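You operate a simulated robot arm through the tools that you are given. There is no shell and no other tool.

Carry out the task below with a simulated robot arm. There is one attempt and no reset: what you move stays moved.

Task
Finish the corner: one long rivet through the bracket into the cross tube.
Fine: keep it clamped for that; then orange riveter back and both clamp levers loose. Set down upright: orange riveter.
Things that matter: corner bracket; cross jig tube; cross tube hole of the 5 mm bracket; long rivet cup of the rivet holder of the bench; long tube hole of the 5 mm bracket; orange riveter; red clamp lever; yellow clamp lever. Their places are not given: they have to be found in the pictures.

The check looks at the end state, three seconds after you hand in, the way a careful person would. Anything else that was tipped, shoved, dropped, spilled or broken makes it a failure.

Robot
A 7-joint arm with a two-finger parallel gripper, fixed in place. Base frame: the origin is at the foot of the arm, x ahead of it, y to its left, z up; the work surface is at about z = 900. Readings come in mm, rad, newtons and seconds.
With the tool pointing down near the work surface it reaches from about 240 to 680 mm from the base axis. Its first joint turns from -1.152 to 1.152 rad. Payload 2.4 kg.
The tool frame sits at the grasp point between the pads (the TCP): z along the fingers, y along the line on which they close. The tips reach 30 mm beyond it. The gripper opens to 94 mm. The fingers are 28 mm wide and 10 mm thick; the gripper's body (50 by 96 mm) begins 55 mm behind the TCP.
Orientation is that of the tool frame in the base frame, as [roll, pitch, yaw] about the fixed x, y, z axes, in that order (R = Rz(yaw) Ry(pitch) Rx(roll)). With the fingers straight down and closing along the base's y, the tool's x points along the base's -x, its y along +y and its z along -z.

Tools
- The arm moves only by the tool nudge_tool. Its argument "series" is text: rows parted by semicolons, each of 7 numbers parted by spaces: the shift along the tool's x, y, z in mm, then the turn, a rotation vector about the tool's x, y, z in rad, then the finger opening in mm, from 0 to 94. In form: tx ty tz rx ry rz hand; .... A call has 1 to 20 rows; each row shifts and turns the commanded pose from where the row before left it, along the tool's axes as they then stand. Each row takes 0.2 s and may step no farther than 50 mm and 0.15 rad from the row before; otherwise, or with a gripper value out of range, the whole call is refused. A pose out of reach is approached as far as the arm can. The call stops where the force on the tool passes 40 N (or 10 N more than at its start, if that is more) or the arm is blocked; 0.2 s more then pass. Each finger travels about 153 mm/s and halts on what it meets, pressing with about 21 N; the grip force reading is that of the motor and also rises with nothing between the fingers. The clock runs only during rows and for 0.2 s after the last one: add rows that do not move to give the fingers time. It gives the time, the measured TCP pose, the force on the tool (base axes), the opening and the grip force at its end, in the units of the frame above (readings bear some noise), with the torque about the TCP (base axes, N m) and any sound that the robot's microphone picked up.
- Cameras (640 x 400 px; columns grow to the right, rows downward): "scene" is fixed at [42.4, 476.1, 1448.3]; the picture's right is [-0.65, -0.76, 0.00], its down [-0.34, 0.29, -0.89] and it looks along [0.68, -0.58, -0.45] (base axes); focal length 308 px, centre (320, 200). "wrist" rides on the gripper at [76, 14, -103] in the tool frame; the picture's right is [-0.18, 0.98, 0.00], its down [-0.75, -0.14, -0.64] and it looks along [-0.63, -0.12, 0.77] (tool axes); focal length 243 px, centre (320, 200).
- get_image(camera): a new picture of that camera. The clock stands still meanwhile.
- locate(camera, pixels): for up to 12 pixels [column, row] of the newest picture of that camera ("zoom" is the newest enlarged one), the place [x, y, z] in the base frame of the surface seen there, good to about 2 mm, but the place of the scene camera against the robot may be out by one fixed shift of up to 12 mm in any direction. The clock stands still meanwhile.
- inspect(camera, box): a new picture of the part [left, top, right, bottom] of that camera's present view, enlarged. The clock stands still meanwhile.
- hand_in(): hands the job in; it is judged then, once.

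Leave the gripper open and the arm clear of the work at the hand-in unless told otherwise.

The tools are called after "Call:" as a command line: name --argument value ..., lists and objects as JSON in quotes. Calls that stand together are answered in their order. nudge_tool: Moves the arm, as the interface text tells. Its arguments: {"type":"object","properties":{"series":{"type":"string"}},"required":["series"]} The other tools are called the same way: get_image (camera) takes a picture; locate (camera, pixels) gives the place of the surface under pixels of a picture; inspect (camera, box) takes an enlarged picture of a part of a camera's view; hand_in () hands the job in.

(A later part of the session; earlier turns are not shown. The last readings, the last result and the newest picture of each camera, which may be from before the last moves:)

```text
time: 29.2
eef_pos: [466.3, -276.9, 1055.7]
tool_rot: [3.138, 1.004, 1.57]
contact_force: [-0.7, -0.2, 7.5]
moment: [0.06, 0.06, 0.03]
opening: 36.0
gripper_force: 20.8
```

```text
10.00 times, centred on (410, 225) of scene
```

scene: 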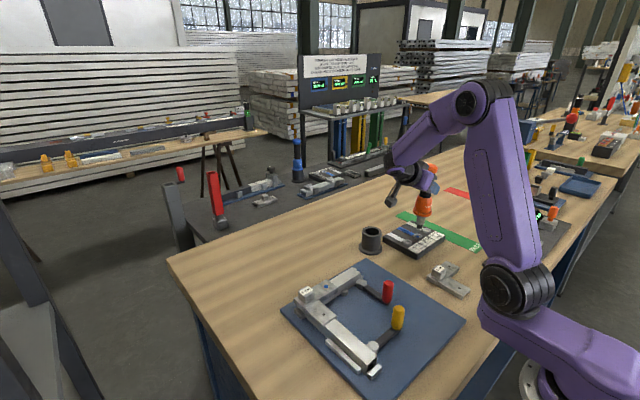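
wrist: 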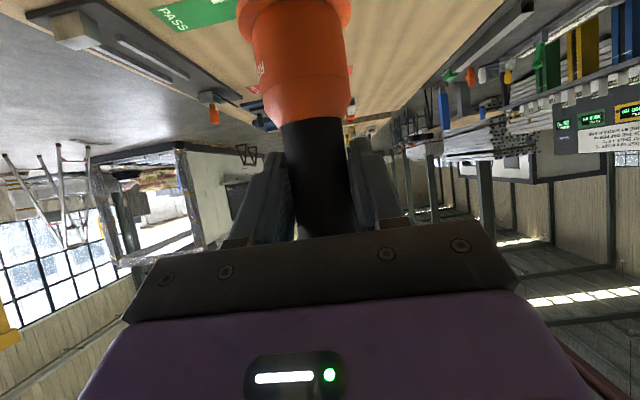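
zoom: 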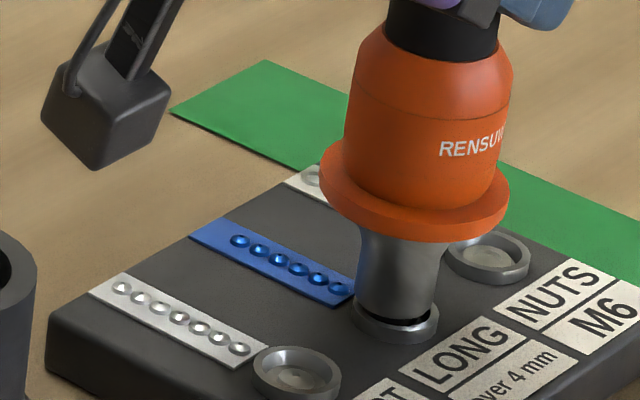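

The row of blue rivets in the feed went from 7 to 6, so a rivet was taken. I lift straight up and check the nose.

Call:
nudge_tool --series "-8.4 0 -5.4 0 0 0 10; -8.4 0 -5.4 0 0 0 10; -16.9 0 -10.7 0 0 0 10; -16.9 0 -10.7 0 0 0 10; 0 0 0 0 0 0 10; 0 0 0 0 0 0 10"

Call:
inspect --camera "scene" --box '[390, 190, 430, 245]'

Call:
get_image --camera "scene"

```text
time: 30.6
eef_pos: [466.1, -277.4, 1114.1]
tool_rot: [3.141, 1.003, 1.572]
contact_force: [-0.4, 0.1, -5.0]
moment: [0.0, 0.03, 0.03]
opening: 36.0
gripper_force: 21.3
```

```text
7.27 times, centred on (410, 218) of scene
```

zoom: 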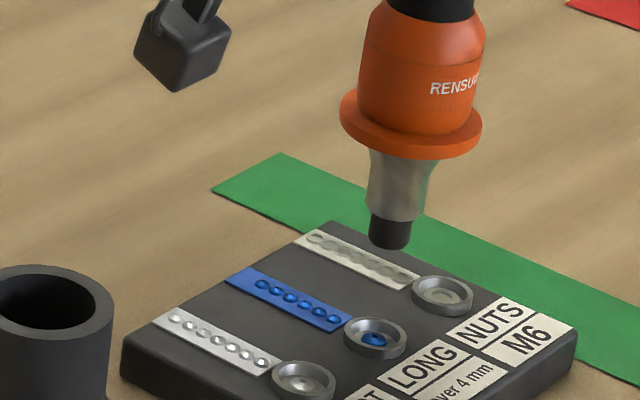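

```text
taken
```

scene: 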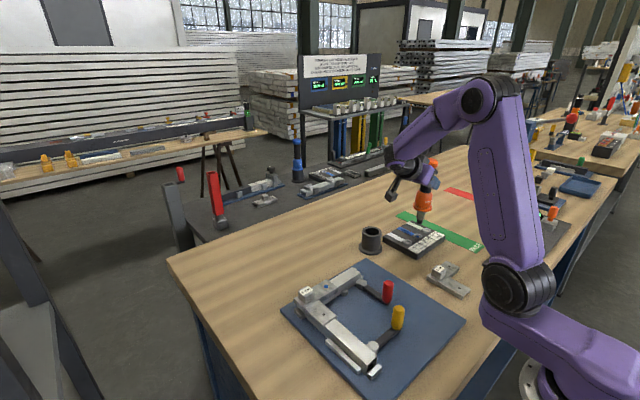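

The feed now shows 6 and the cup is refilled, but I can't see a rivet on the nose yet. I zoom closer.

Call:
inspect --camera "scene" --box '[406, 208, 428, 228]'

Call:
get_image --camera "wrist"

```text
16.00 times, centred on (417, 218) of scene
```

zoom: 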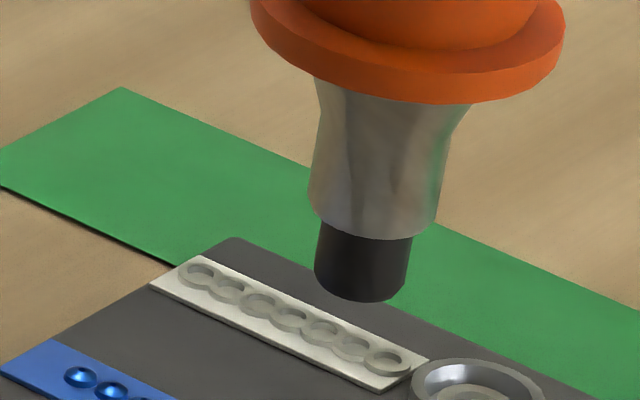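

```text
taken
```

wrist: 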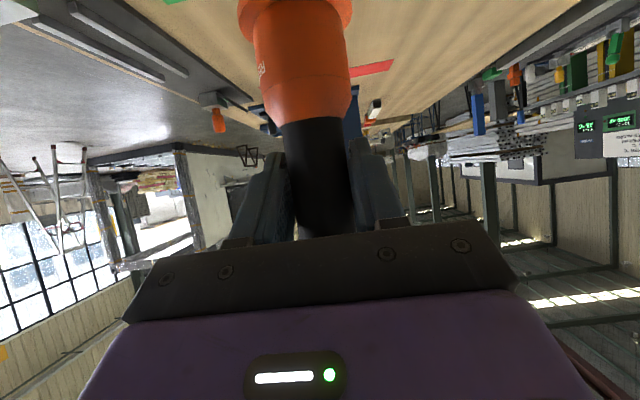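

The tip shows nothing protruding from this angle; the rivet may sit inside the nose. The feed count says one was taken. Next I measure the empty hole in the scene frame, since the nose position is known relative to the cup in that frame.

Call:
inspect --camera "scene" --box '[300, 290, 350, 340]'

Call:
locate --camera "scene" --pixels '[[323.5, 314.4], [325.5, 286.5]]'

```text
8.00 times, centred on (325, 315) of scene
```

zoom: 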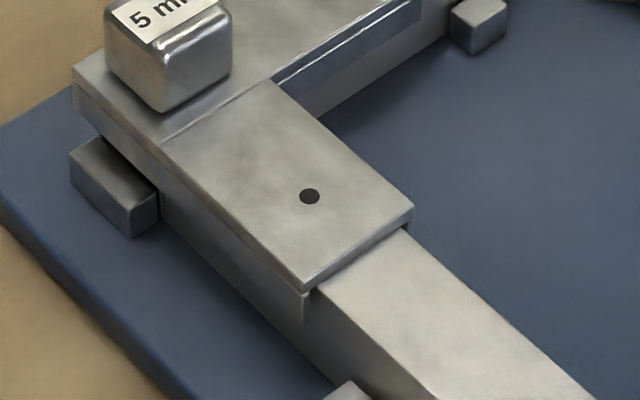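

```text
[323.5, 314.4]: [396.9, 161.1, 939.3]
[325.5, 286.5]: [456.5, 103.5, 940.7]
```

Hole ≈ (397, 161) in the scene frame against cup (457, -281): a displacement of about (-60, +442). I raise, then traverse to above the hole at a tip height of about 1040 (clear of the handles and the block).

Call:
nudge_tool --series "-27.8 0 -17.7 0 0 0 10; -27.8 0 -17.7 0 0 0 10; 19.8 -4.98 -31.04 0 0 0 10; 19.8 -4.98 -31.04 0 0 0 10; 19.8 -4.98 -31.04 0 0 0 10; 19.8 -4.98 -31.04 0 0 0 10; 19.8 -4.98 -31.04 0 0 0 10; 19.8 -4.98 -31.04 0 0 0 10; 19.8 -4.98 -31.04 0 0 0 10; 19.8 -4.98 -31.04 0 0 0 10; 19.8 -4.98 -31.04 0 0 0 10; 19.8 -4.98 -31.04 0 0 0 10; 19.8 -4.98 -31.04 0 0 0 10; 19.8 -4.98 -31.04 0 0 0 10; 0 0 0 0 0 0 10; 0 0 0 0 0 0 10"

Call:
get_image --camera "scene"

Call:
get_image --camera "wrist"

```text
time: 34.0
eef_pos: [407.2, 164.8, 1178.9]
tool_rot: [3.136, 1.0, 1.569]
contact_force: [0.5, -0.6, -4.5]
moment: [0.01, 0.01, 0.0]
opening: 35.8
gripper_force: 21.4
```

```text
taken
```

scene: 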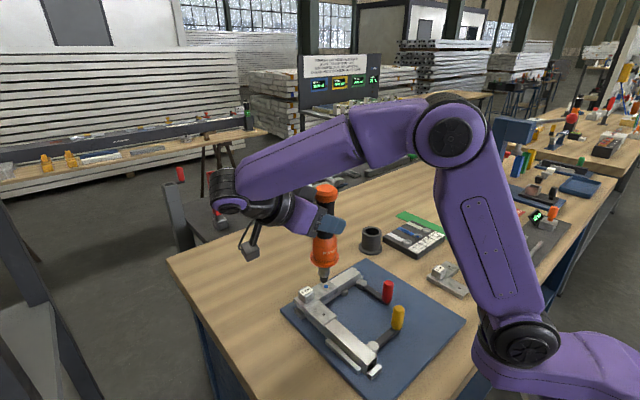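

```text
taken
```

wrist: 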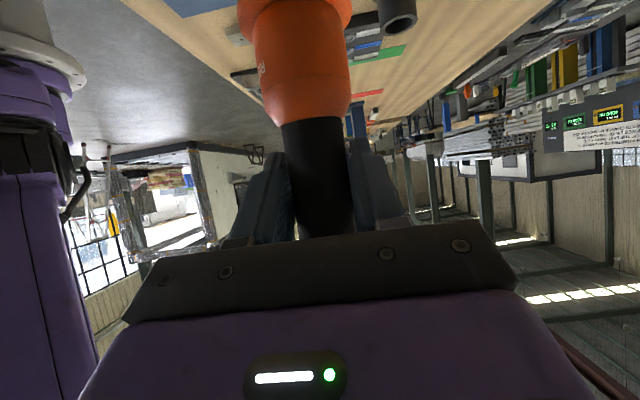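

I zoom in on the nose near (323, 275) and the hole below it.

Call:
inspect --camera "scene" --box '[300, 250, 350, 325]'

Call:
inspect --camera "scene" --box '[310, 260, 340, 290]'

```text
5.33 times, centred on (325, 288) of scene
```

zoom: 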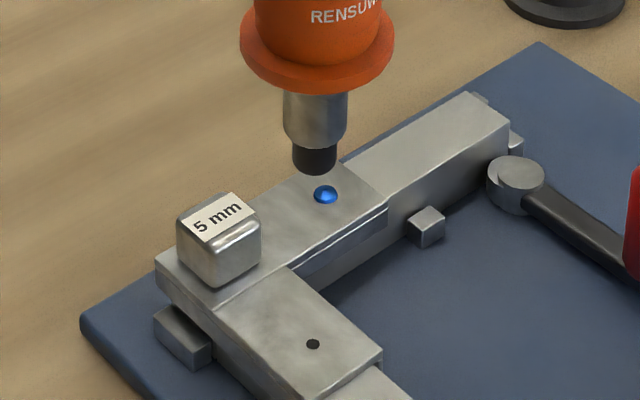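

```text
13.33 times, centred on (325, 275) of scene
```

zoom: 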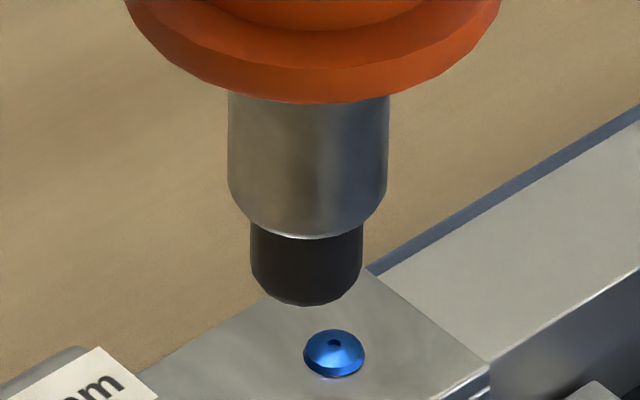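

I measure the nose tip here in the scene frame.

Call:
locate --camera "zoom" --pixels '[[306, 298], [306, 275], [254, 270], [359, 270], [308, 200], [232, 170], [384, 170], [334, 352]]'

Call:
inspect --camera "scene" --box '[308, 300, 338, 330]'

Call:
locate --camera "zoom" --pixels '[[308, 194], [309, 180], [340, 194], [280, 194], [310, 215]]'

```text
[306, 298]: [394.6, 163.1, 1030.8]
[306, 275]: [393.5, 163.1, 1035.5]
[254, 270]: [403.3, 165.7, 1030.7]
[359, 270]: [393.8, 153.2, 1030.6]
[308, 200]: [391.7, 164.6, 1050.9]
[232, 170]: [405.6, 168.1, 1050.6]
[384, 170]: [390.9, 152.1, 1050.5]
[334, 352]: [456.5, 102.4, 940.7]
```

```text
13.33 times, centred on (323, 315) of scene
```

zoom: 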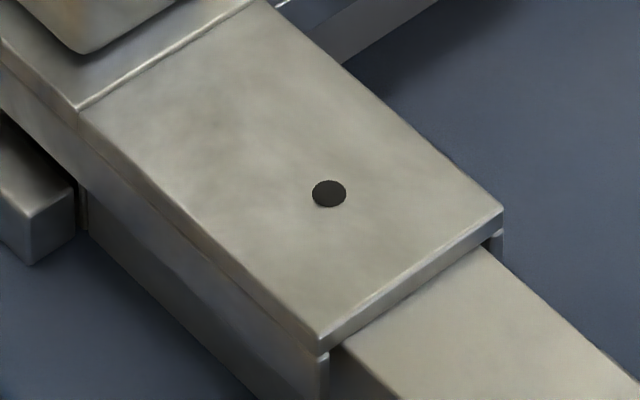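

```text
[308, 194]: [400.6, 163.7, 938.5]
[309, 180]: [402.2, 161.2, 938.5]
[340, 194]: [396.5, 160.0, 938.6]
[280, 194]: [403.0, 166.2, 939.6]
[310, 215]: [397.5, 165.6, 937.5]
```

The nose is nearly straight above the hole (within ~1.5 mm). I lower 70 mm so the tip is ~20 mm above the bracket and check again.

Call:
nudge_tool --series "19.7 0 12.6 0 0 0 10; 19.7 0 12.6 0 0 0 10; 19.7 0 12.6 0 0 0 10; 0 0 0 0 0 0 10; 0 0 0 0 0 0 10"

Call:
inspect --camera "scene" --box '[305, 285, 345, 325]'

```text
time: 35.2
eef_pos: [405.4, 163.2, 1112.0]
tool_rot: [3.139, 1.002, 1.57]
contact_force: [-0.1, 0.1, -4.4]
moment: [0.03, -0.01, -0.01]
opening: 36.0
gripper_force: 21.5
```

```text
10.00 times, centred on (325, 305) of scene
```

zoom: 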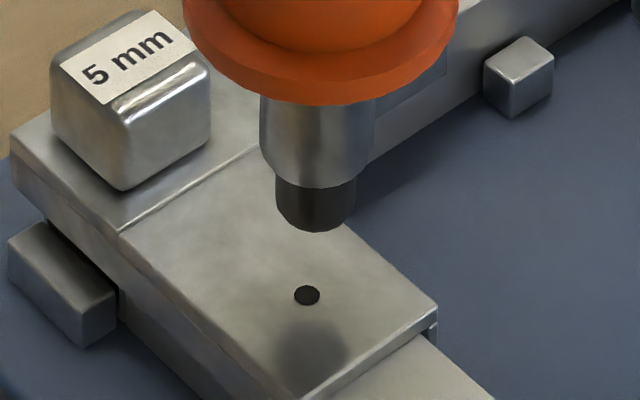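

Geometry says the nose should move about (+1.2, +1.5) mm, consistent between camera and arm reading. I correct and lower 14 mm more.

Call:
nudge_tool --series "0.8 1.2 -1.26 0 0 0 10; 5.9 0 3.75 0 0 0 10; 5.9 0 3.75 0 0 0 10; 0 0 0 0 0 0 10; 0 0 0 0 0 0 10"

Call:
inspect --camera "scene" --box '[305, 285, 345, 325]'

```text
time: 36.4
eef_pos: [406.1, 165.7, 1096.7]
tool_rot: [3.14, 0.999, 1.567]
contact_force: [-0.2, 1.0, -4.3]
moment: [-0.03, 0.0, -0.01]
opening: 35.9
gripper_force: 21.1
```

```text
10.00 times, centred on (325, 305) of scene
```

zoom: 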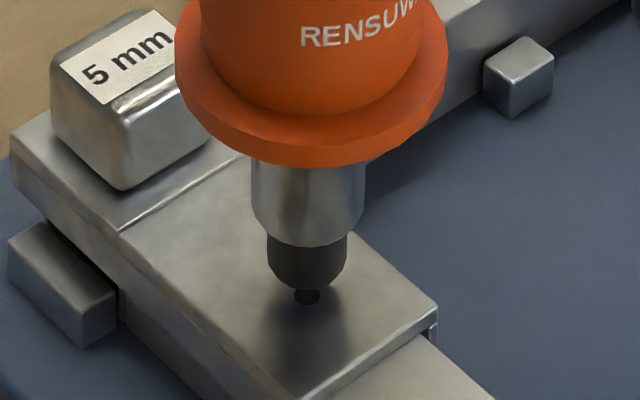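

Laterally aligned (both at column 307). The depth along the viewing line is less certain, so I measure the nose and hole once more here.

Call:
locate --camera "zoom" --pixels '[[307, 288], [307, 275], [307, 260], [270, 262], [344, 262], [308, 220], [256, 200], [360, 200], [307, 299], [320, 310], [290, 305]]'

Call:
inspect --camera "scene" --box '[315, 305, 333, 320]'

```text
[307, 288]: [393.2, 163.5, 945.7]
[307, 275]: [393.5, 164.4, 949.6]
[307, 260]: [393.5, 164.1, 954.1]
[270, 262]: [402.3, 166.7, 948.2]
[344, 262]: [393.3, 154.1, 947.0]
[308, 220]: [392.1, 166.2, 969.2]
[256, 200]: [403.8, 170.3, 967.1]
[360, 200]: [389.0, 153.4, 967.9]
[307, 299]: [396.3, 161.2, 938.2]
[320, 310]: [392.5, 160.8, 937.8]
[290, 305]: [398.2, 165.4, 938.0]
```

```text
16.00 times, centred on (324, 312) of scene
```

zoom: 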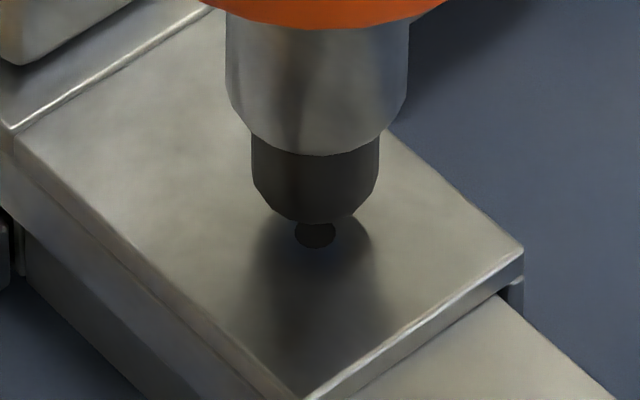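

Nose axis ≈ (398.5, 159.6) and hole ≈ (397.5, 160.5) in scene frame, so aligned within about 1 mm, tip about 6 mm above. I lower onto the hole in small steps.

Call:
nudge_tool --series "1.7 0 1.1 0 0 0 10; 1.7 0 1.1 0 0 0 10; 1.27 0 0.8 0 0 0 10; 0 0 0 0 0 0 10"

Call:
inspect --camera "scene" --box '[305, 285, 345, 325]'

```text
time: 37.4
eef_pos: [404.9, 165.9, 1090.9]
tool_rot: [3.137, 1.0, 1.571]
contact_force: [0.4, -0.5, -4.0]
moment: [0.01, 0.02, 0.01]
opening: 36.1
gripper_force: 21.5
```

```text
10.00 times, centred on (325, 305) of scene
```

zoom: 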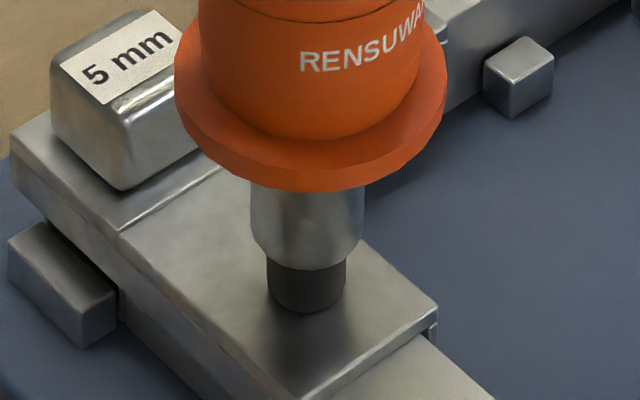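

The nose is right over the hole (tip centre ≈ (307, 294), hole was at (307, 295)). Now I press down in steps.

Call:
nudge_tool --series "1.27 0 0.8 0 0 0 10; 1.27 0 0.8 0 0 0 10; 1.27 0 0.8 0 0 0 10; 0 0 0 0 0 0 10"

```text
time: 38.4
eef_pos: [406.9, 168.0, 1085.7]
tool_rot: [3.139, 1.003, 1.57]
contact_force: [-1.3, -1.2, 1.5]
moment: [-0.16, 0.05, -0.01]
opening: 35.8
gripper_force: 20.9
```

Contact of about 6 N. I keep pressing.

Call:
nudge_tool --series "1.27 0 0.8 0 0 0 10; 1.27 0 0.8 0 0 0 10; 1.27 0 0.8 0 0 0 10; 0 0 0 0 0 0 10"

Call:
inspect --camera "scene" --box '[305, 285, 345, 325]'

```text
time: 39.4
eef_pos: [406.9, 167.2, 1082.2]
tool_rot: [3.136, 1.004, 1.57]
contact_force: [-0.2, -1.5, 4.9]
moment: [-0.15, 0.11, -0.03]
opening: 35.8
gripper_force: 20.6
```

```text
10.00 times, centred on (325, 305) of scene
```

zoom: 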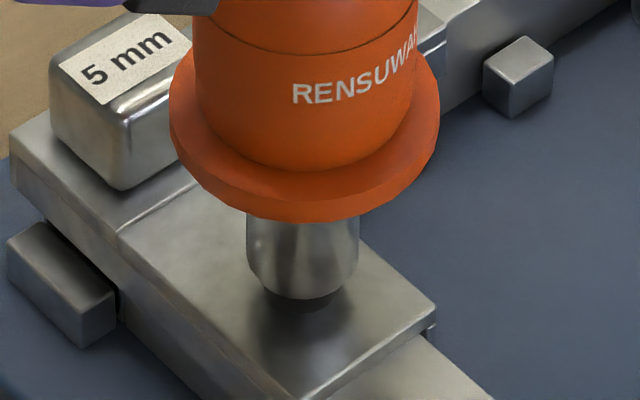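

The black sleeve is nearly fully compressed. I nudge about 0.8 mm back to centre and press further.

Call:
nudge_tool --series "-0.4 -0.4 0.7 0 0 0 10; 1.27 0 0.8 0 0 0 10; 1.27 0 0.8 0 0 0 10; 0 0 0 0 0 0 10"

Call:
inspect --camera "scene" --box '[305, 285, 345, 325]'

```text
time: 40.4
eef_pos: [408.0, 166.4, 1079.9]
tool_rot: [3.138, 1.0, 1.568]
contact_force: [1.7, 0.5, 9.7]
moment: [0.19, -0.12, -0.01]
opening: 36.0
gripper_force: 21.2
```

```text
10.00 times, centred on (325, 305) of scene
```

zoom: 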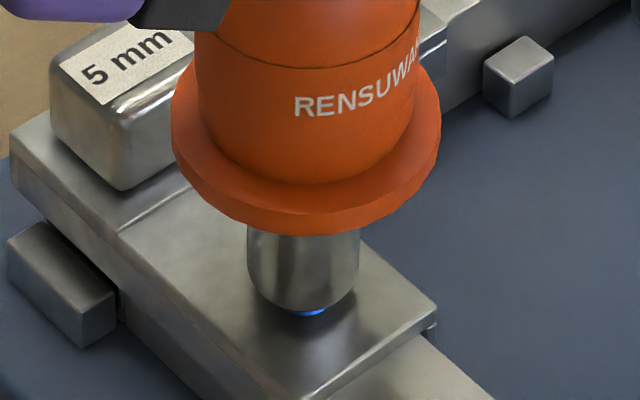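

A blue rivet head is now visible beneath the nose. I press a little more to make sure it is fully set.

Call:
nudge_tool --series "1.27 0 0.8 0 0 0 10; 1.27 0 0.8 0 0 0 10; 0 0 0 0 0 0 10; 0 0 0 0 0 0 10"

Call:
inspect --camera "scene" --box '[305, 285, 345, 325]'

```text
time: 41.4
eef_pos: [406.4, 166.0, 1075.7]
tool_rot: [3.138, 1.004, 1.569]
contact_force: [0.6, 0.9, 13.8]
moment: [0.07, -0.18, -0.02]
opening: 35.8
gripper_force: 21.0
```

```text
10.00 times, centred on (325, 305) of scene
```

zoom: 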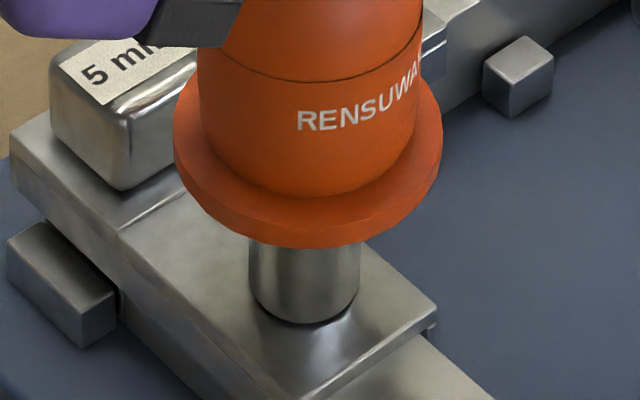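

The collar is almost flush at about 18 N. One more small press, then I'll check.

Call:
nudge_tool --series "1.27 0 0.8 0 0 0 10; 0.85 0 0.54 0 0 0 10; 0 0 0 0 0 0 10; 0 0 0 0 0 0 10"

Call:
inspect --camera "scene" --box '[305, 275, 345, 325]'

```text
time: 42.4
eef_pos: [405.8, 166.9, 1073.9]
tool_rot: [3.136, 1.005, 1.568]
contact_force: [-0.8, 0.8, 29.1]
moment: [-0.04, -0.06, -0.01]
opening: 35.9
gripper_force: 20.9
```

```text
8.00 times, centred on (325, 300) of scene
```

zoom: 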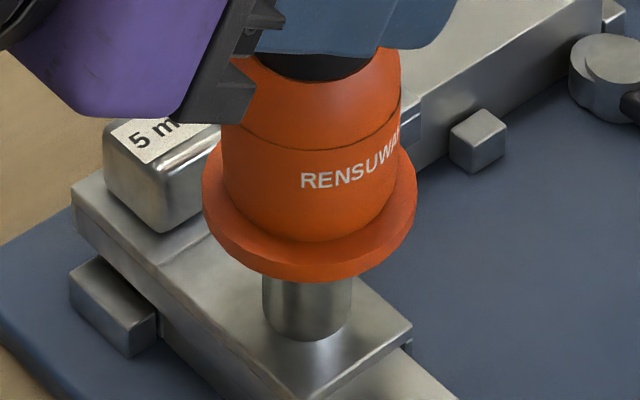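

The force jumped to ~33 N: the nose has bottomed out. I lift straight up and look at the hole.

Call:
nudge_tool --series "-4.2 0 -2.7 0 0 0 10; -8.4 0 -5.4 0 0 0 10; -8.4 0 -5.4 0 0 0 10; -16.9 0 -10.7 0 0 0 10; -16.9 0 -10.7 0 0 0 10; 0 0 0 0 0 0 10; 0 0 0 0 0 0 10"

Call:
inspect --camera "scene" --box '[295, 270, 355, 330]'

```text
time: 44.0
eef_pos: [405.0, 165.9, 1137.8]
tool_rot: [3.137, 1.001, 1.568]
contact_force: [-0.1, -0.6, -4.6]
moment: [0.01, 0.01, 0.04]
opening: 35.9
gripper_force: 20.7
```

```text
6.67 times, centred on (325, 300) of scene
```

zoom: 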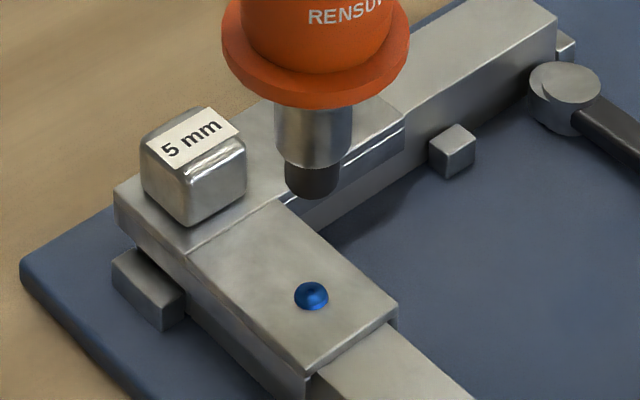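

A blue rivet head is in the hole. I compare it closely with the existing rivet.

Call:
inspect --camera "scene" --box '[314, 306, 334, 322]'

Call:
get_image --camera "scene"

```text
16.00 times, centred on (324, 314) of scene
```

zoom: 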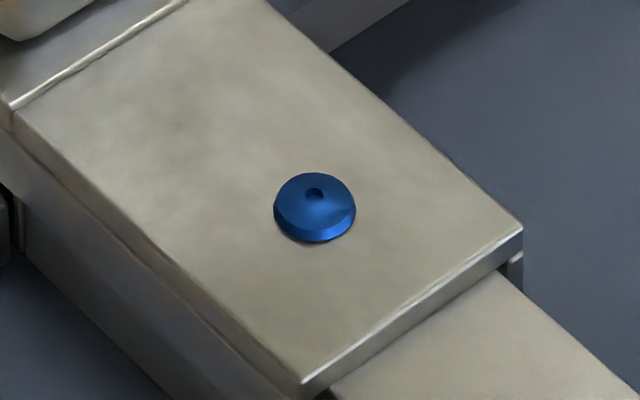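

```text
taken
```

scene: 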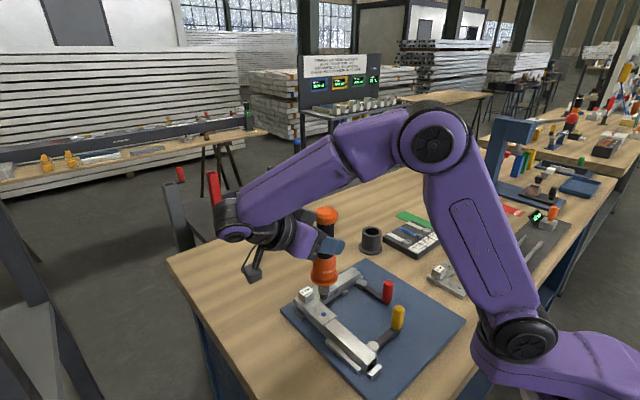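

The rivet is set just like the first one (flat head with the mandrel hole). Now I return the riveter: raise, then traverse to above its stand.

Call:
nudge_tool --series "-20 0 -12.7 0 0 0 10; -20 0 -12.7 0 0 0 10; -16.5 13.35 25.9 0 0 0 10; -16.5 13.35 25.9 0 0 0 10; -16.5 13.35 25.9 0 0 0 10; -16.5 13.35 25.9 0 0 0 10; -16.5 13.35 25.9 0 0 0 10; -16.5 13.35 25.9 0 0 0 10; -16.5 13.35 25.9 0 0 0 10; -16.5 13.35 25.9 0 0 0 10; -16.5 13.35 25.9 0 0 0 10; -16.5 13.35 25.9 0 0 0 10; 0 0 0 0 0 0 10; 0 0 0 0 0 0 10"

Call:
inspect --camera "scene" --box '[345, 180, 405, 260]'

```text
time: 47.0
eef_pos: [537.4, -141.6, 1187.1]
tool_rot: [3.141, 1.002, 1.571]
contact_force: [-1.0, 0.2, -4.1]
moment: [0.0, -0.05, 0.04]
opening: 35.7
gripper_force: 20.8
```

```text
5.00 times, centred on (375, 220) of scene
```

zoom: 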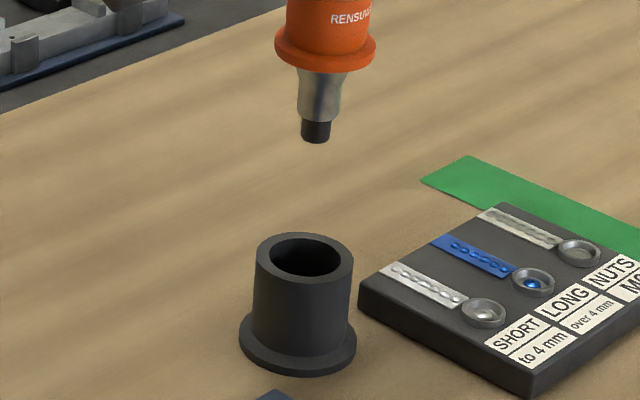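

I lower 55 mm so the tip is about 25 mm above the stand rim, and check the alignment.

Call:
nudge_tool --series "15.4 0 9.9 0 0 0 10; 15.4 0 9.9 0 0 0 10; 15.4 0 9.8 0 0 0 10; 0 0 0 0 0 0 10; 0 0 0 0 0 0 10"

Call:
inspect --camera "scene" --box '[355, 205, 391, 245]'

Call:
locate --camera "zoom" --pixels '[[320, 200]]'

```text
time: 48.2
eef_pos: [539.2, -141.2, 1132.0]
tool_rot: [3.138, 1.002, 1.57]
contact_force: [0.8, -0.8, -3.6]
moment: [0.0, 0.0, 0.01]
opening: 35.8
gripper_force: 20.7
```

```text
10.00 times, centred on (373, 225) of scene
```

zoom: 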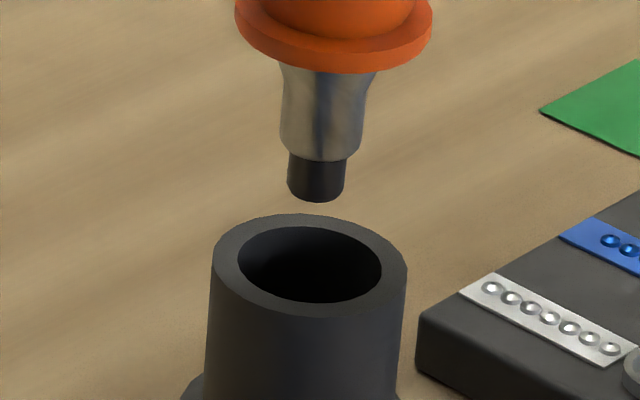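

```text
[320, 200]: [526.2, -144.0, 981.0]
```

By arm reading the riveter is back over its original spot (539.2, -141.2 against 538.6, -141.5). I lower it into the stand to about 15 mm above the seat, watching forces.

Call:
nudge_tool --series "12.6 -0.4 8.1 0 0 0 10; 12.6 0 8.1 0 0 0 10; 12.6 0 8.1 0 0 0 10; 9.3 0 5.9 0 0 0 10; 8.4 0 5.4 0 0 0 10; 0 0 0 0 0 0 10; 0 0 0 0 0 0 10"

Call:
inspect --camera "scene" --box '[345, 195, 401, 260]'

```text
time: 49.8
eef_pos: [540.2, -141.7, 1065.3]
tool_rot: [3.139, 1.001, 1.57]
contact_force: [1.0, -0.6, -4.4]
moment: [0.02, -0.01, 0.0]
opening: 36.0
gripper_force: 20.4
```

```text
6.15 times, centred on (373, 228) of scene
```

zoom: 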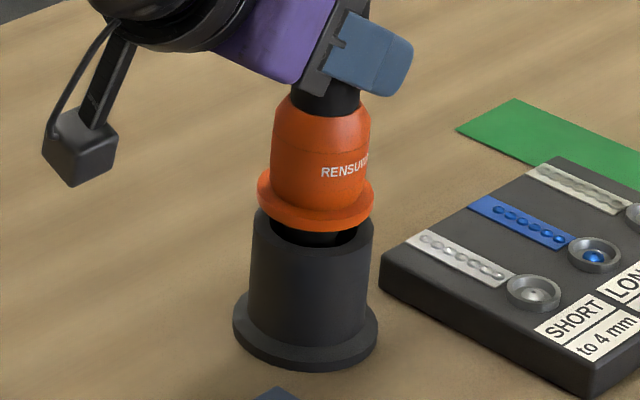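

The flange is centred and about 15 mm above the rim. I continue down gently until it seats.

Call:
nudge_tool --series "4.2 0 2.7 0 0 0 10; 4.2 0 2.7 0 0 0 10; 1.7 0 1.1 0 0 0 10; 0 0 0 0 0 0 10"

Call:
inspect --camera "scene" --box '[345, 195, 401, 260]'

```text
time: 50.8
eef_pos: [539.2, -140.5, 1053.7]
tool_rot: [3.138, 1.002, 1.569]
contact_force: [-0.1, -0.1, -4.7]
moment: [0.02, 0.03, -0.02]
opening: 35.9
gripper_force: 21.3
```

```text
6.15 times, centred on (373, 228) of scene
```

zoom: 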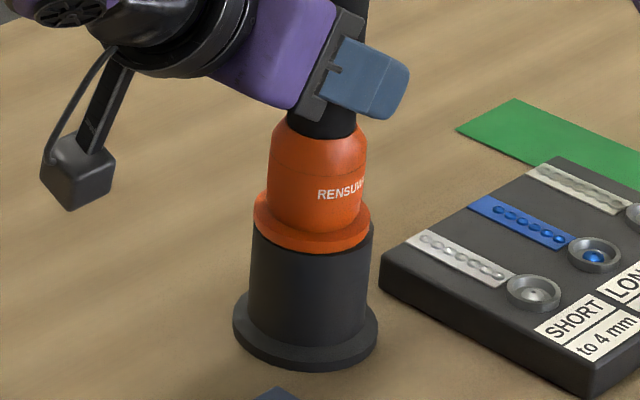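

Almost seated. Small steps now.

Call:
nudge_tool --series "1 0 0.65 0 0 0 10; 1 0 0.65 0 0 0 10; 0 0 0 0 0 0 10"

```text
time: 51.6
eef_pos: [537.7, -141.5, 1050.3]
tool_rot: [3.138, 1.003, 1.567]
contact_force: [0.8, 0.5, -4.2]
moment: [0.0, -0.01, 0.01]
opening: 35.6
gripper_force: 21.5
```

Call:
nudge_tool --series "1 0 0.65 0 0 0 10; 0.8 0 0.5 0 0 0 10; 0 0 0 0 0 0 10"

```text
time: 52.4
eef_pos: [539.3, -141.8, 1050.1]
tool_rot: [3.131, 1.007, 1.566]
contact_force: [-0.3, 4.0, 18.9]
moment: [-0.18, 0.21, -0.03]
opening: 35.9
gripper_force: 20.4
```

Seated firmly at z≈1050. I relieve the pressure slightly, then open the gripper.

Call:
nudge_tool --series "-0.7 0 -0.4 0 0 0 10; 0 0 0 0 0 0 10"

Call:
inspect --camera "scene" --box '[345, 170, 401, 260]'

```text
time: 53.0
eef_pos: [539.3, -141.9, 1049.8]
tool_rot: [3.132, 1.004, 1.565]
contact_force: [4.8, 1.4, 21.7]
moment: [-0.24, -0.1, -0.04]
opening: 36.1
gripper_force: 20.7
```

```text
4.44 times, centred on (373, 215) of scene
```

zoom: 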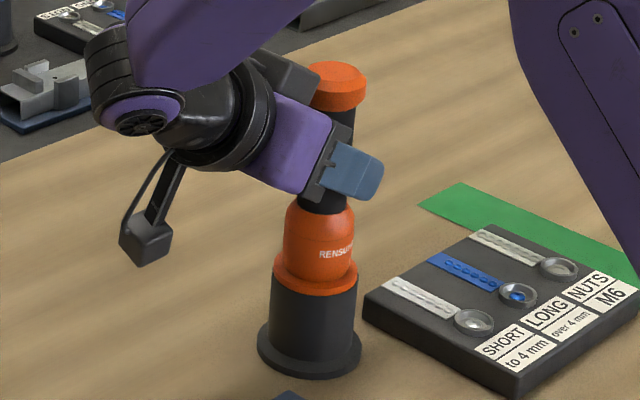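

Still pressing (about 22 N), so I raise another 1.5 mm before opening.

Call:
nudge_tool --series "-0.6 0 -0.4 0 0 0 10; -0.6 0 -0.4 0 0 0 10; 0 0 0 0 0 0 10"

```text
time: 53.8
eef_pos: [539.5, -140.5, 1049.0]
tool_rot: [3.136, 1.003, 1.569]
contact_force: [8.4, -1.9, 16.8]
moment: [-0.21, -0.31, 0.07]
opening: 36.0
gripper_force: 21.0
```

Call:
nudge_tool --series "-0.8 0 -0.5 0 0 0 10; -0.4 0 -0.3 0 0 0 10; 0 0 0 0 0 0 10"

Call:
inspect --camera "scene" --box '[345, 195, 401, 260]'

```text
time: 54.6
eef_pos: [538.4, -140.5, 1049.7]
tool_rot: [-3.139, 1.0, 1.574]
contact_force: [-0.2, 0.4, -5.2]
moment: [0.02, -0.01, -0.01]
opening: 35.7
gripper_force: 20.8
```

```text
6.15 times, centred on (373, 228) of scene
```

zoom: 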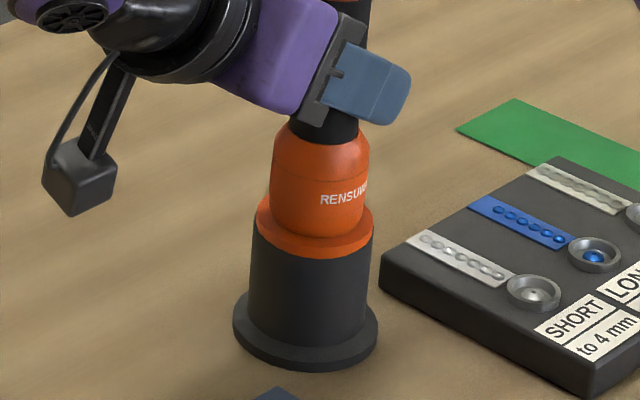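

Now free of pressing force, flange sitting right at the rim. I lower half a millimetre and open.

Call:
nudge_tool --series "0.5 0 0.3 0 0 0 10; 0 0 0 0 0 0 10; 0 0 0 0 0 0 45; 0 0 0 0 0 0 60; 0 0 0 0 0 0 94; 0 0 0 0 0 0 94; 0 0 0 0 0 0 94"

Call:
inspect --camera "scene" --box '[345, 170, 401, 260]'

Call:
get_image --camera "wrist"

```text
time: 56.2
eef_pos: [539.3, -139.3, 1051.4]
tool_rot: [3.138, 1.001, 1.569]
contact_force: [-0.6, 0.0, -0.5]
moment: [-0.02, 0.0, -0.03]
opening: 94.2
gripper_force: 0.0
```

```text
4.44 times, centred on (373, 215) of scene
```

zoom: 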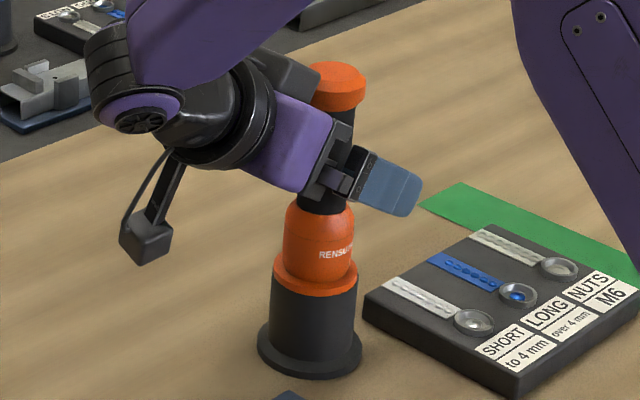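

```text
taken
```

wrist: 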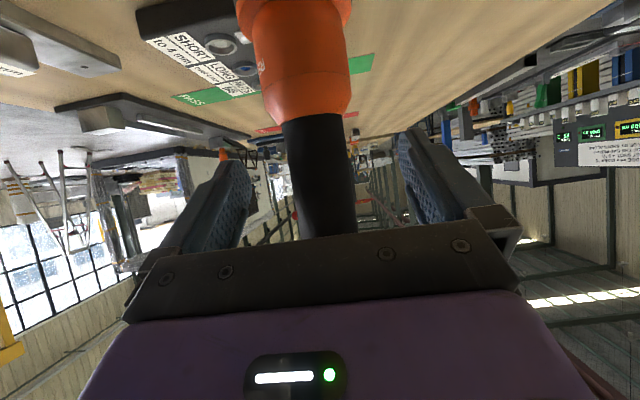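

The riveter stands in its holder, released. I back out along the fingers.

Call:
nudge_tool --series "0 0 -20 0 0 0 94; 0 0 -30 0 0 0 94; 0 0 -40 0 0 0 94; 0 0 -40 0 0 0 94; 0 0 -20 0 0 0 94; 0 0 0 0 0 0 94"

Call:
inspect --camera "scene" --box '[325, 170, 425, 260]'

Call:
get_image --camera "scene"

```text
time: 57.6
eef_pos: [539.1, -15.9, 1131.1]
tool_rot: [3.141, 1.001, 1.569]
contact_force: [1.8, -0.3, 0.8]
moment: [-0.01, -0.01, -0.02]
opening: 94.1
gripper_force: 0.0
```

```text
4.44 times, centred on (375, 215) of scene
```

zoom: 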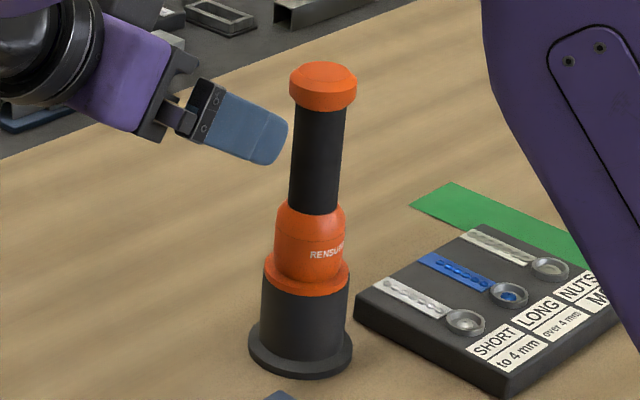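

```text
taken
```

scene: 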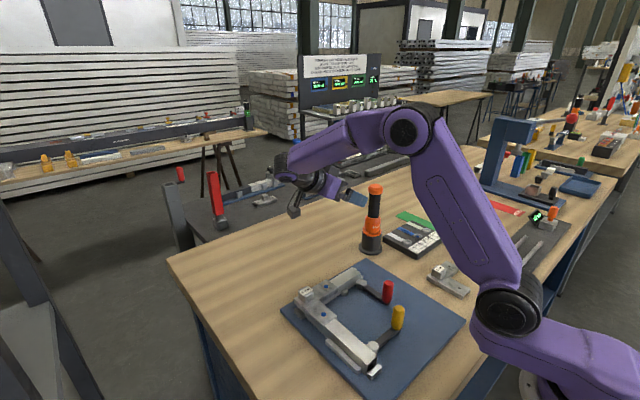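

The riveter is upright in its stand. Now the levers: I take closer looks at the cams to see which way they loosen.

Call:
inspect --camera "scene" --box '[340, 265, 400, 310]'

Call:
inspect --camera "scene" --box '[330, 300, 410, 385]'

```text
8.89 times, centred on (370, 288) of scene
```

zoom: 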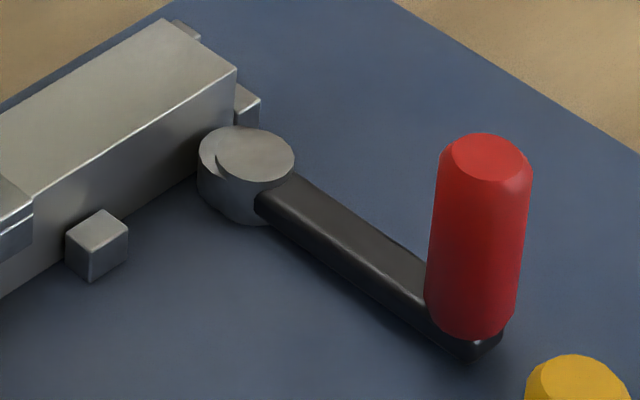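

```text
4.71 times, centred on (370, 342) of scene
```

zoom: 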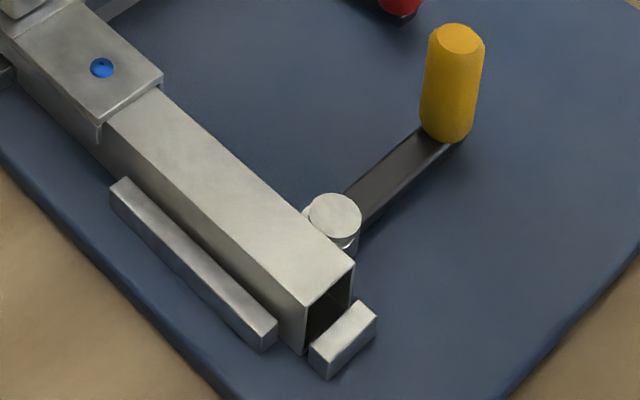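

The cams are eccentric discs whose offset faces the tubes, so swinging either lever well away should retract it. I straighten the gripper and take a view of the jig from above.

Call:
nudge_tool --series "-20 0 -10 0 0.143 0 94; -20 0 -10 0 0.143 0 94; 0 0 0 0 0.143 0 94; 0 0 0 0 0.143 0 94; 0 0 0 0 0.143 0 94; 0 0 0 0 0.143 0 94; 0 0 0 0 0.143 0 94; 25 -35 0 0 0 0 94; 25 -35 0 0 0 0 94; 25 -35 0 0 0 0 94; 25 -35 0 0 0 0 94; 25 -30 0 0 0 0 94; 25 -30 0 0 0 0 94; 0 0 0 0 0 0 94"

Call:
get_image --camera "wrist"

```text
time: 60.6
eef_pos: [337.2, 127.1, 1176.3]
tool_rot: [3.14, 0.002, 1.573]
contact_force: [-0.2, -0.4, -1.1]
moment: [0.0, 0.01, 0.01]
opening: 93.9
gripper_force: 0.0
```

```text
taken
```

wrist: 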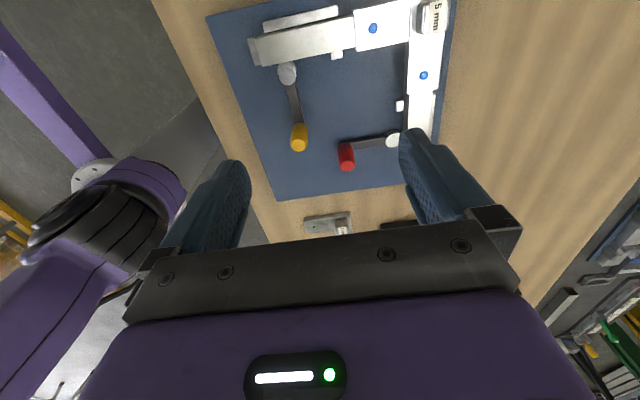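

Call:
inspect --camera "wrist" --box '[210, 0, 450, 190]'

Call:
inspect --camera "wrist" --box '[250, 50, 330, 160]'

Call:
locate --camera "wrist" --pixels '[[298, 128], [345, 150], [287, 74], [392, 140], [336, 55], [401, 105], [300, 40], [424, 75], [373, 28]]'

```text
2.11 times, centred on (330, 95) of wrist
```

zoom: 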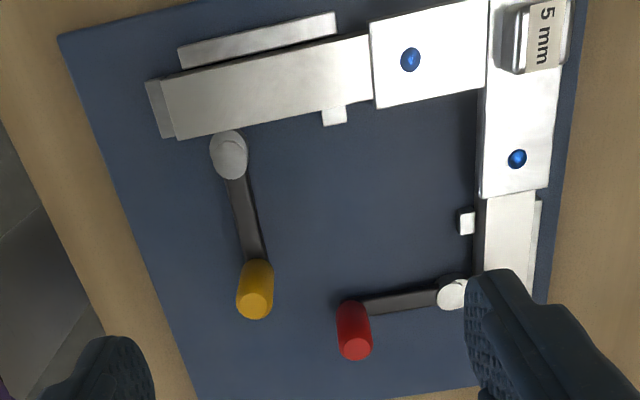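

```text
3.64 times, centred on (290, 105) of wrist
```

zoom: 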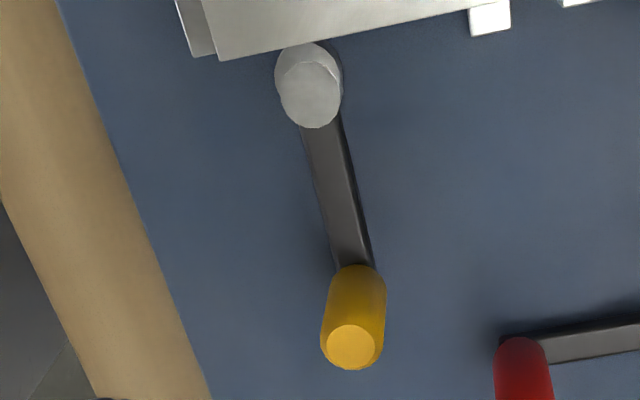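

```text
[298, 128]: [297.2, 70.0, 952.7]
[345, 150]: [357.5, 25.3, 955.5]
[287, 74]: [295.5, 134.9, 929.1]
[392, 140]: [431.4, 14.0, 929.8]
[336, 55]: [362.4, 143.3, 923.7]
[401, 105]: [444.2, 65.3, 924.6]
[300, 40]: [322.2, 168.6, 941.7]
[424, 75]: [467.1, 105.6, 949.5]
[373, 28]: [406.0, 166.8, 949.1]
```

The empty hole is filled and both bracket rivets match. Handle axes: yellow ≈ (296, 58), red ≈ (357, 14), tops at z≈980. I go above the yellow handle, straddle it and lower to z≈968.

Call:
nudge_tool --series "-34.5 -20.5 0 0 0 0 60; -34.5 -20.5 0 0 0 0 60; 0 0 45 0 0 0 60; 0 0 45 0 0 0 60; 0 0 40 0 0 0 60; 0 0 0 0 0 0 60; 0 0 0 0 0 0 60"

Call:
inspect --camera "scene" --box '[320, 250, 460, 390]'

Call:
get_image --camera "wrist"

```text
time: 62.2
eef_pos: [299.8, 59.0, 1043.9]
tool_rot: [3.139, 0.001, 1.573]
contact_force: [-0.9, 0.4, -0.2]
moment: [-0.02, -0.01, 0.01]
opening: 59.9
gripper_force: 0.1
```

```text
2.86 times, centred on (390, 320) of scene
```

zoom: 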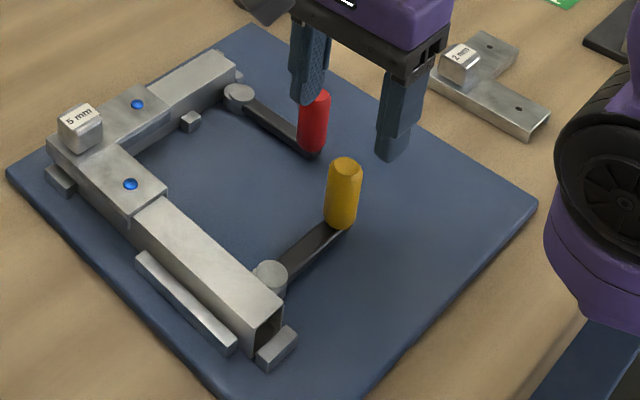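

```text
taken
```

wrist: 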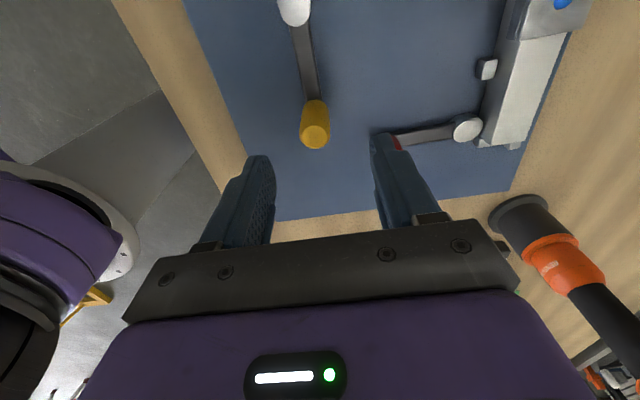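

I check the yellow handle's exact top from this closer view.

Call:
locate --camera "wrist" --pixels '[[315, 141], [303, 130], [327, 130], [314, 110], [310, 60], [293, 8]]'

```text
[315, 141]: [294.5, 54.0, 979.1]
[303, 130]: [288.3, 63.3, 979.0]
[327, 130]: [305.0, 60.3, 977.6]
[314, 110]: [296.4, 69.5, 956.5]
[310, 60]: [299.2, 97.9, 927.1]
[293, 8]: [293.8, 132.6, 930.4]
```

Yellow axis ≈ (296, 57.5). I centre, lower to z≈968 and close on the handle.

Call:
nudge_tool --series "-1.5 -3 25 0 0 0 60; 0 0 25 0 0 0 60; 0 0 26 0 0 0 60; 0 0 0 0 0 0 60; 0 0 0 0 0 0 40; 0 0 0 0 0 0 30; 0 0 0 0 0 0 20; 0 0 0 0 0 0 20"

Call:
inspect --camera "scene" --box '[320, 250, 460, 390]'

```text
time: 64.0
eef_pos: [295.0, 55.8, 970.8]
tool_rot: [3.141, 0.002, 1.571]
contact_force: [0.7, -0.8, -2.4]
moment: [-0.1, 0.72, -0.08]
opening: 23.4
gripper_force: 44.8
```

```text
2.86 times, centred on (390, 320) of scene
```

zoom: 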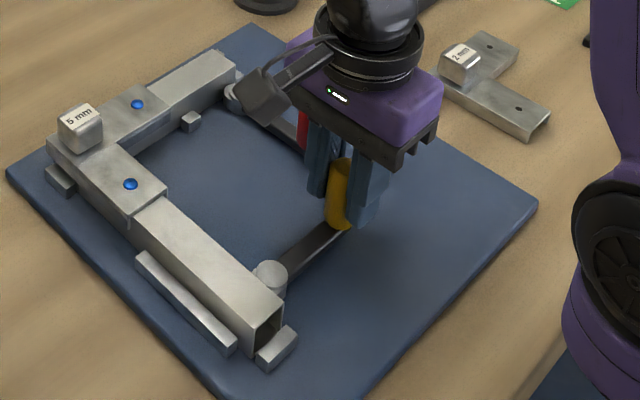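

Gripped (23 mm). I test a small push towards -x (outward) to feel the lever.

Call:
nudge_tool --series "0 -3 0 0 0 0 20; 0 -3 0 0 0 0 20; 0 0 0 0 0 0 20"

```text
time: 64.8
eef_pos: [290.3, 56.9, 969.8]
tool_rot: [3.136, 0.008, 1.573]
contact_force: [2.2, 0.4, 35.9]
moment: [-0.05, 0.34, -0.08]
opening: 23.7
gripper_force: 45.5
```

The lever moved slightly with little sideways force but there is a 36 N upward force, so I stop and look.

Call:
inspect --camera "scene" --box '[340, 290, 420, 370]'

Call:
get_image --camera "wrist"

```text
5.00 times, centred on (380, 330) of scene
```

zoom: 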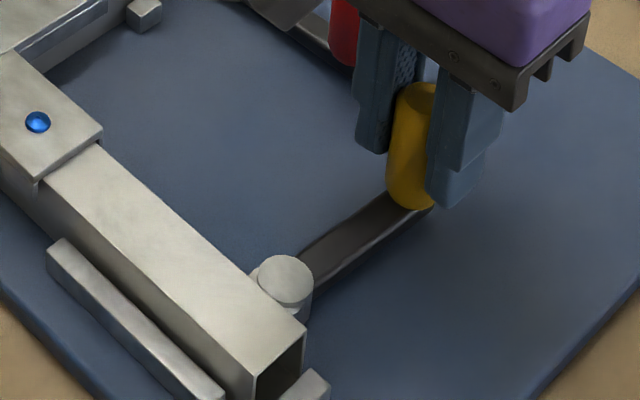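

```text
taken
```

wrist: 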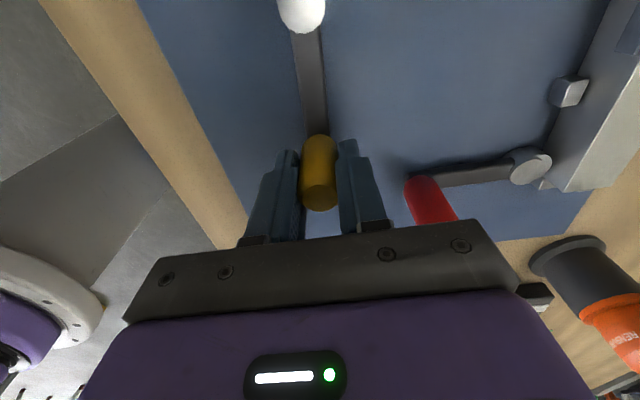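

The tight grip on a fixed post over-constrains the arm. I relax to a loose cage (opening 30) so only sideways pushing acts.

Call:
nudge_tool --series "0 0 0 0 0 0 30; 0 0 0 0 0 0 30; 0 0 0 0 0 0 30"

```text
time: 65.6
eef_pos: [287.8, 57.9, 967.9]
tool_rot: [3.14, 0.002, 1.572]
contact_force: [0.7, 0.1, -0.3]
moment: [-0.03, 0.04, 0.01]
opening: 30.6
gripper_force: 0.8
```

Free of force. I push -x in small steps now with the loose cage.

Call:
nudge_tool --series "0 -4 0 0 0 0 30; 0 -4 0 0 0 0 30; 0 0 0 0 0 0 30"

Call:
inspect --camera "wrist" --box '[240, 0, 400, 220]'

```text
time: 66.4
eef_pos: [280.3, 56.5, 968.1]
tool_rot: [-3.141, 0.001, 1.573]
contact_force: [0.8, -1.1, 0.1]
moment: [-0.02, 0.01, 0.01]
opening: 30.2
gripper_force: 0.9
```

```text
1.82 times, centred on (320, 110) of wrist
```

zoom: 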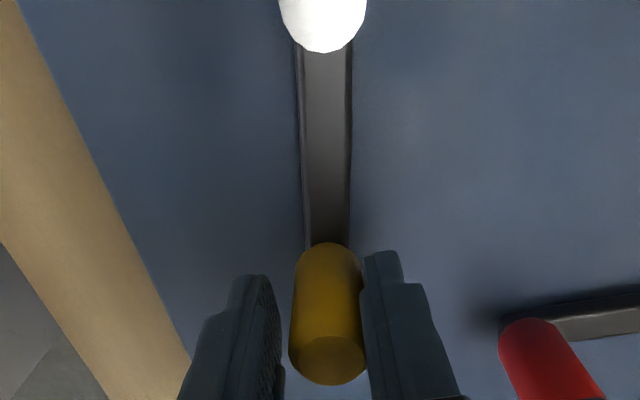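

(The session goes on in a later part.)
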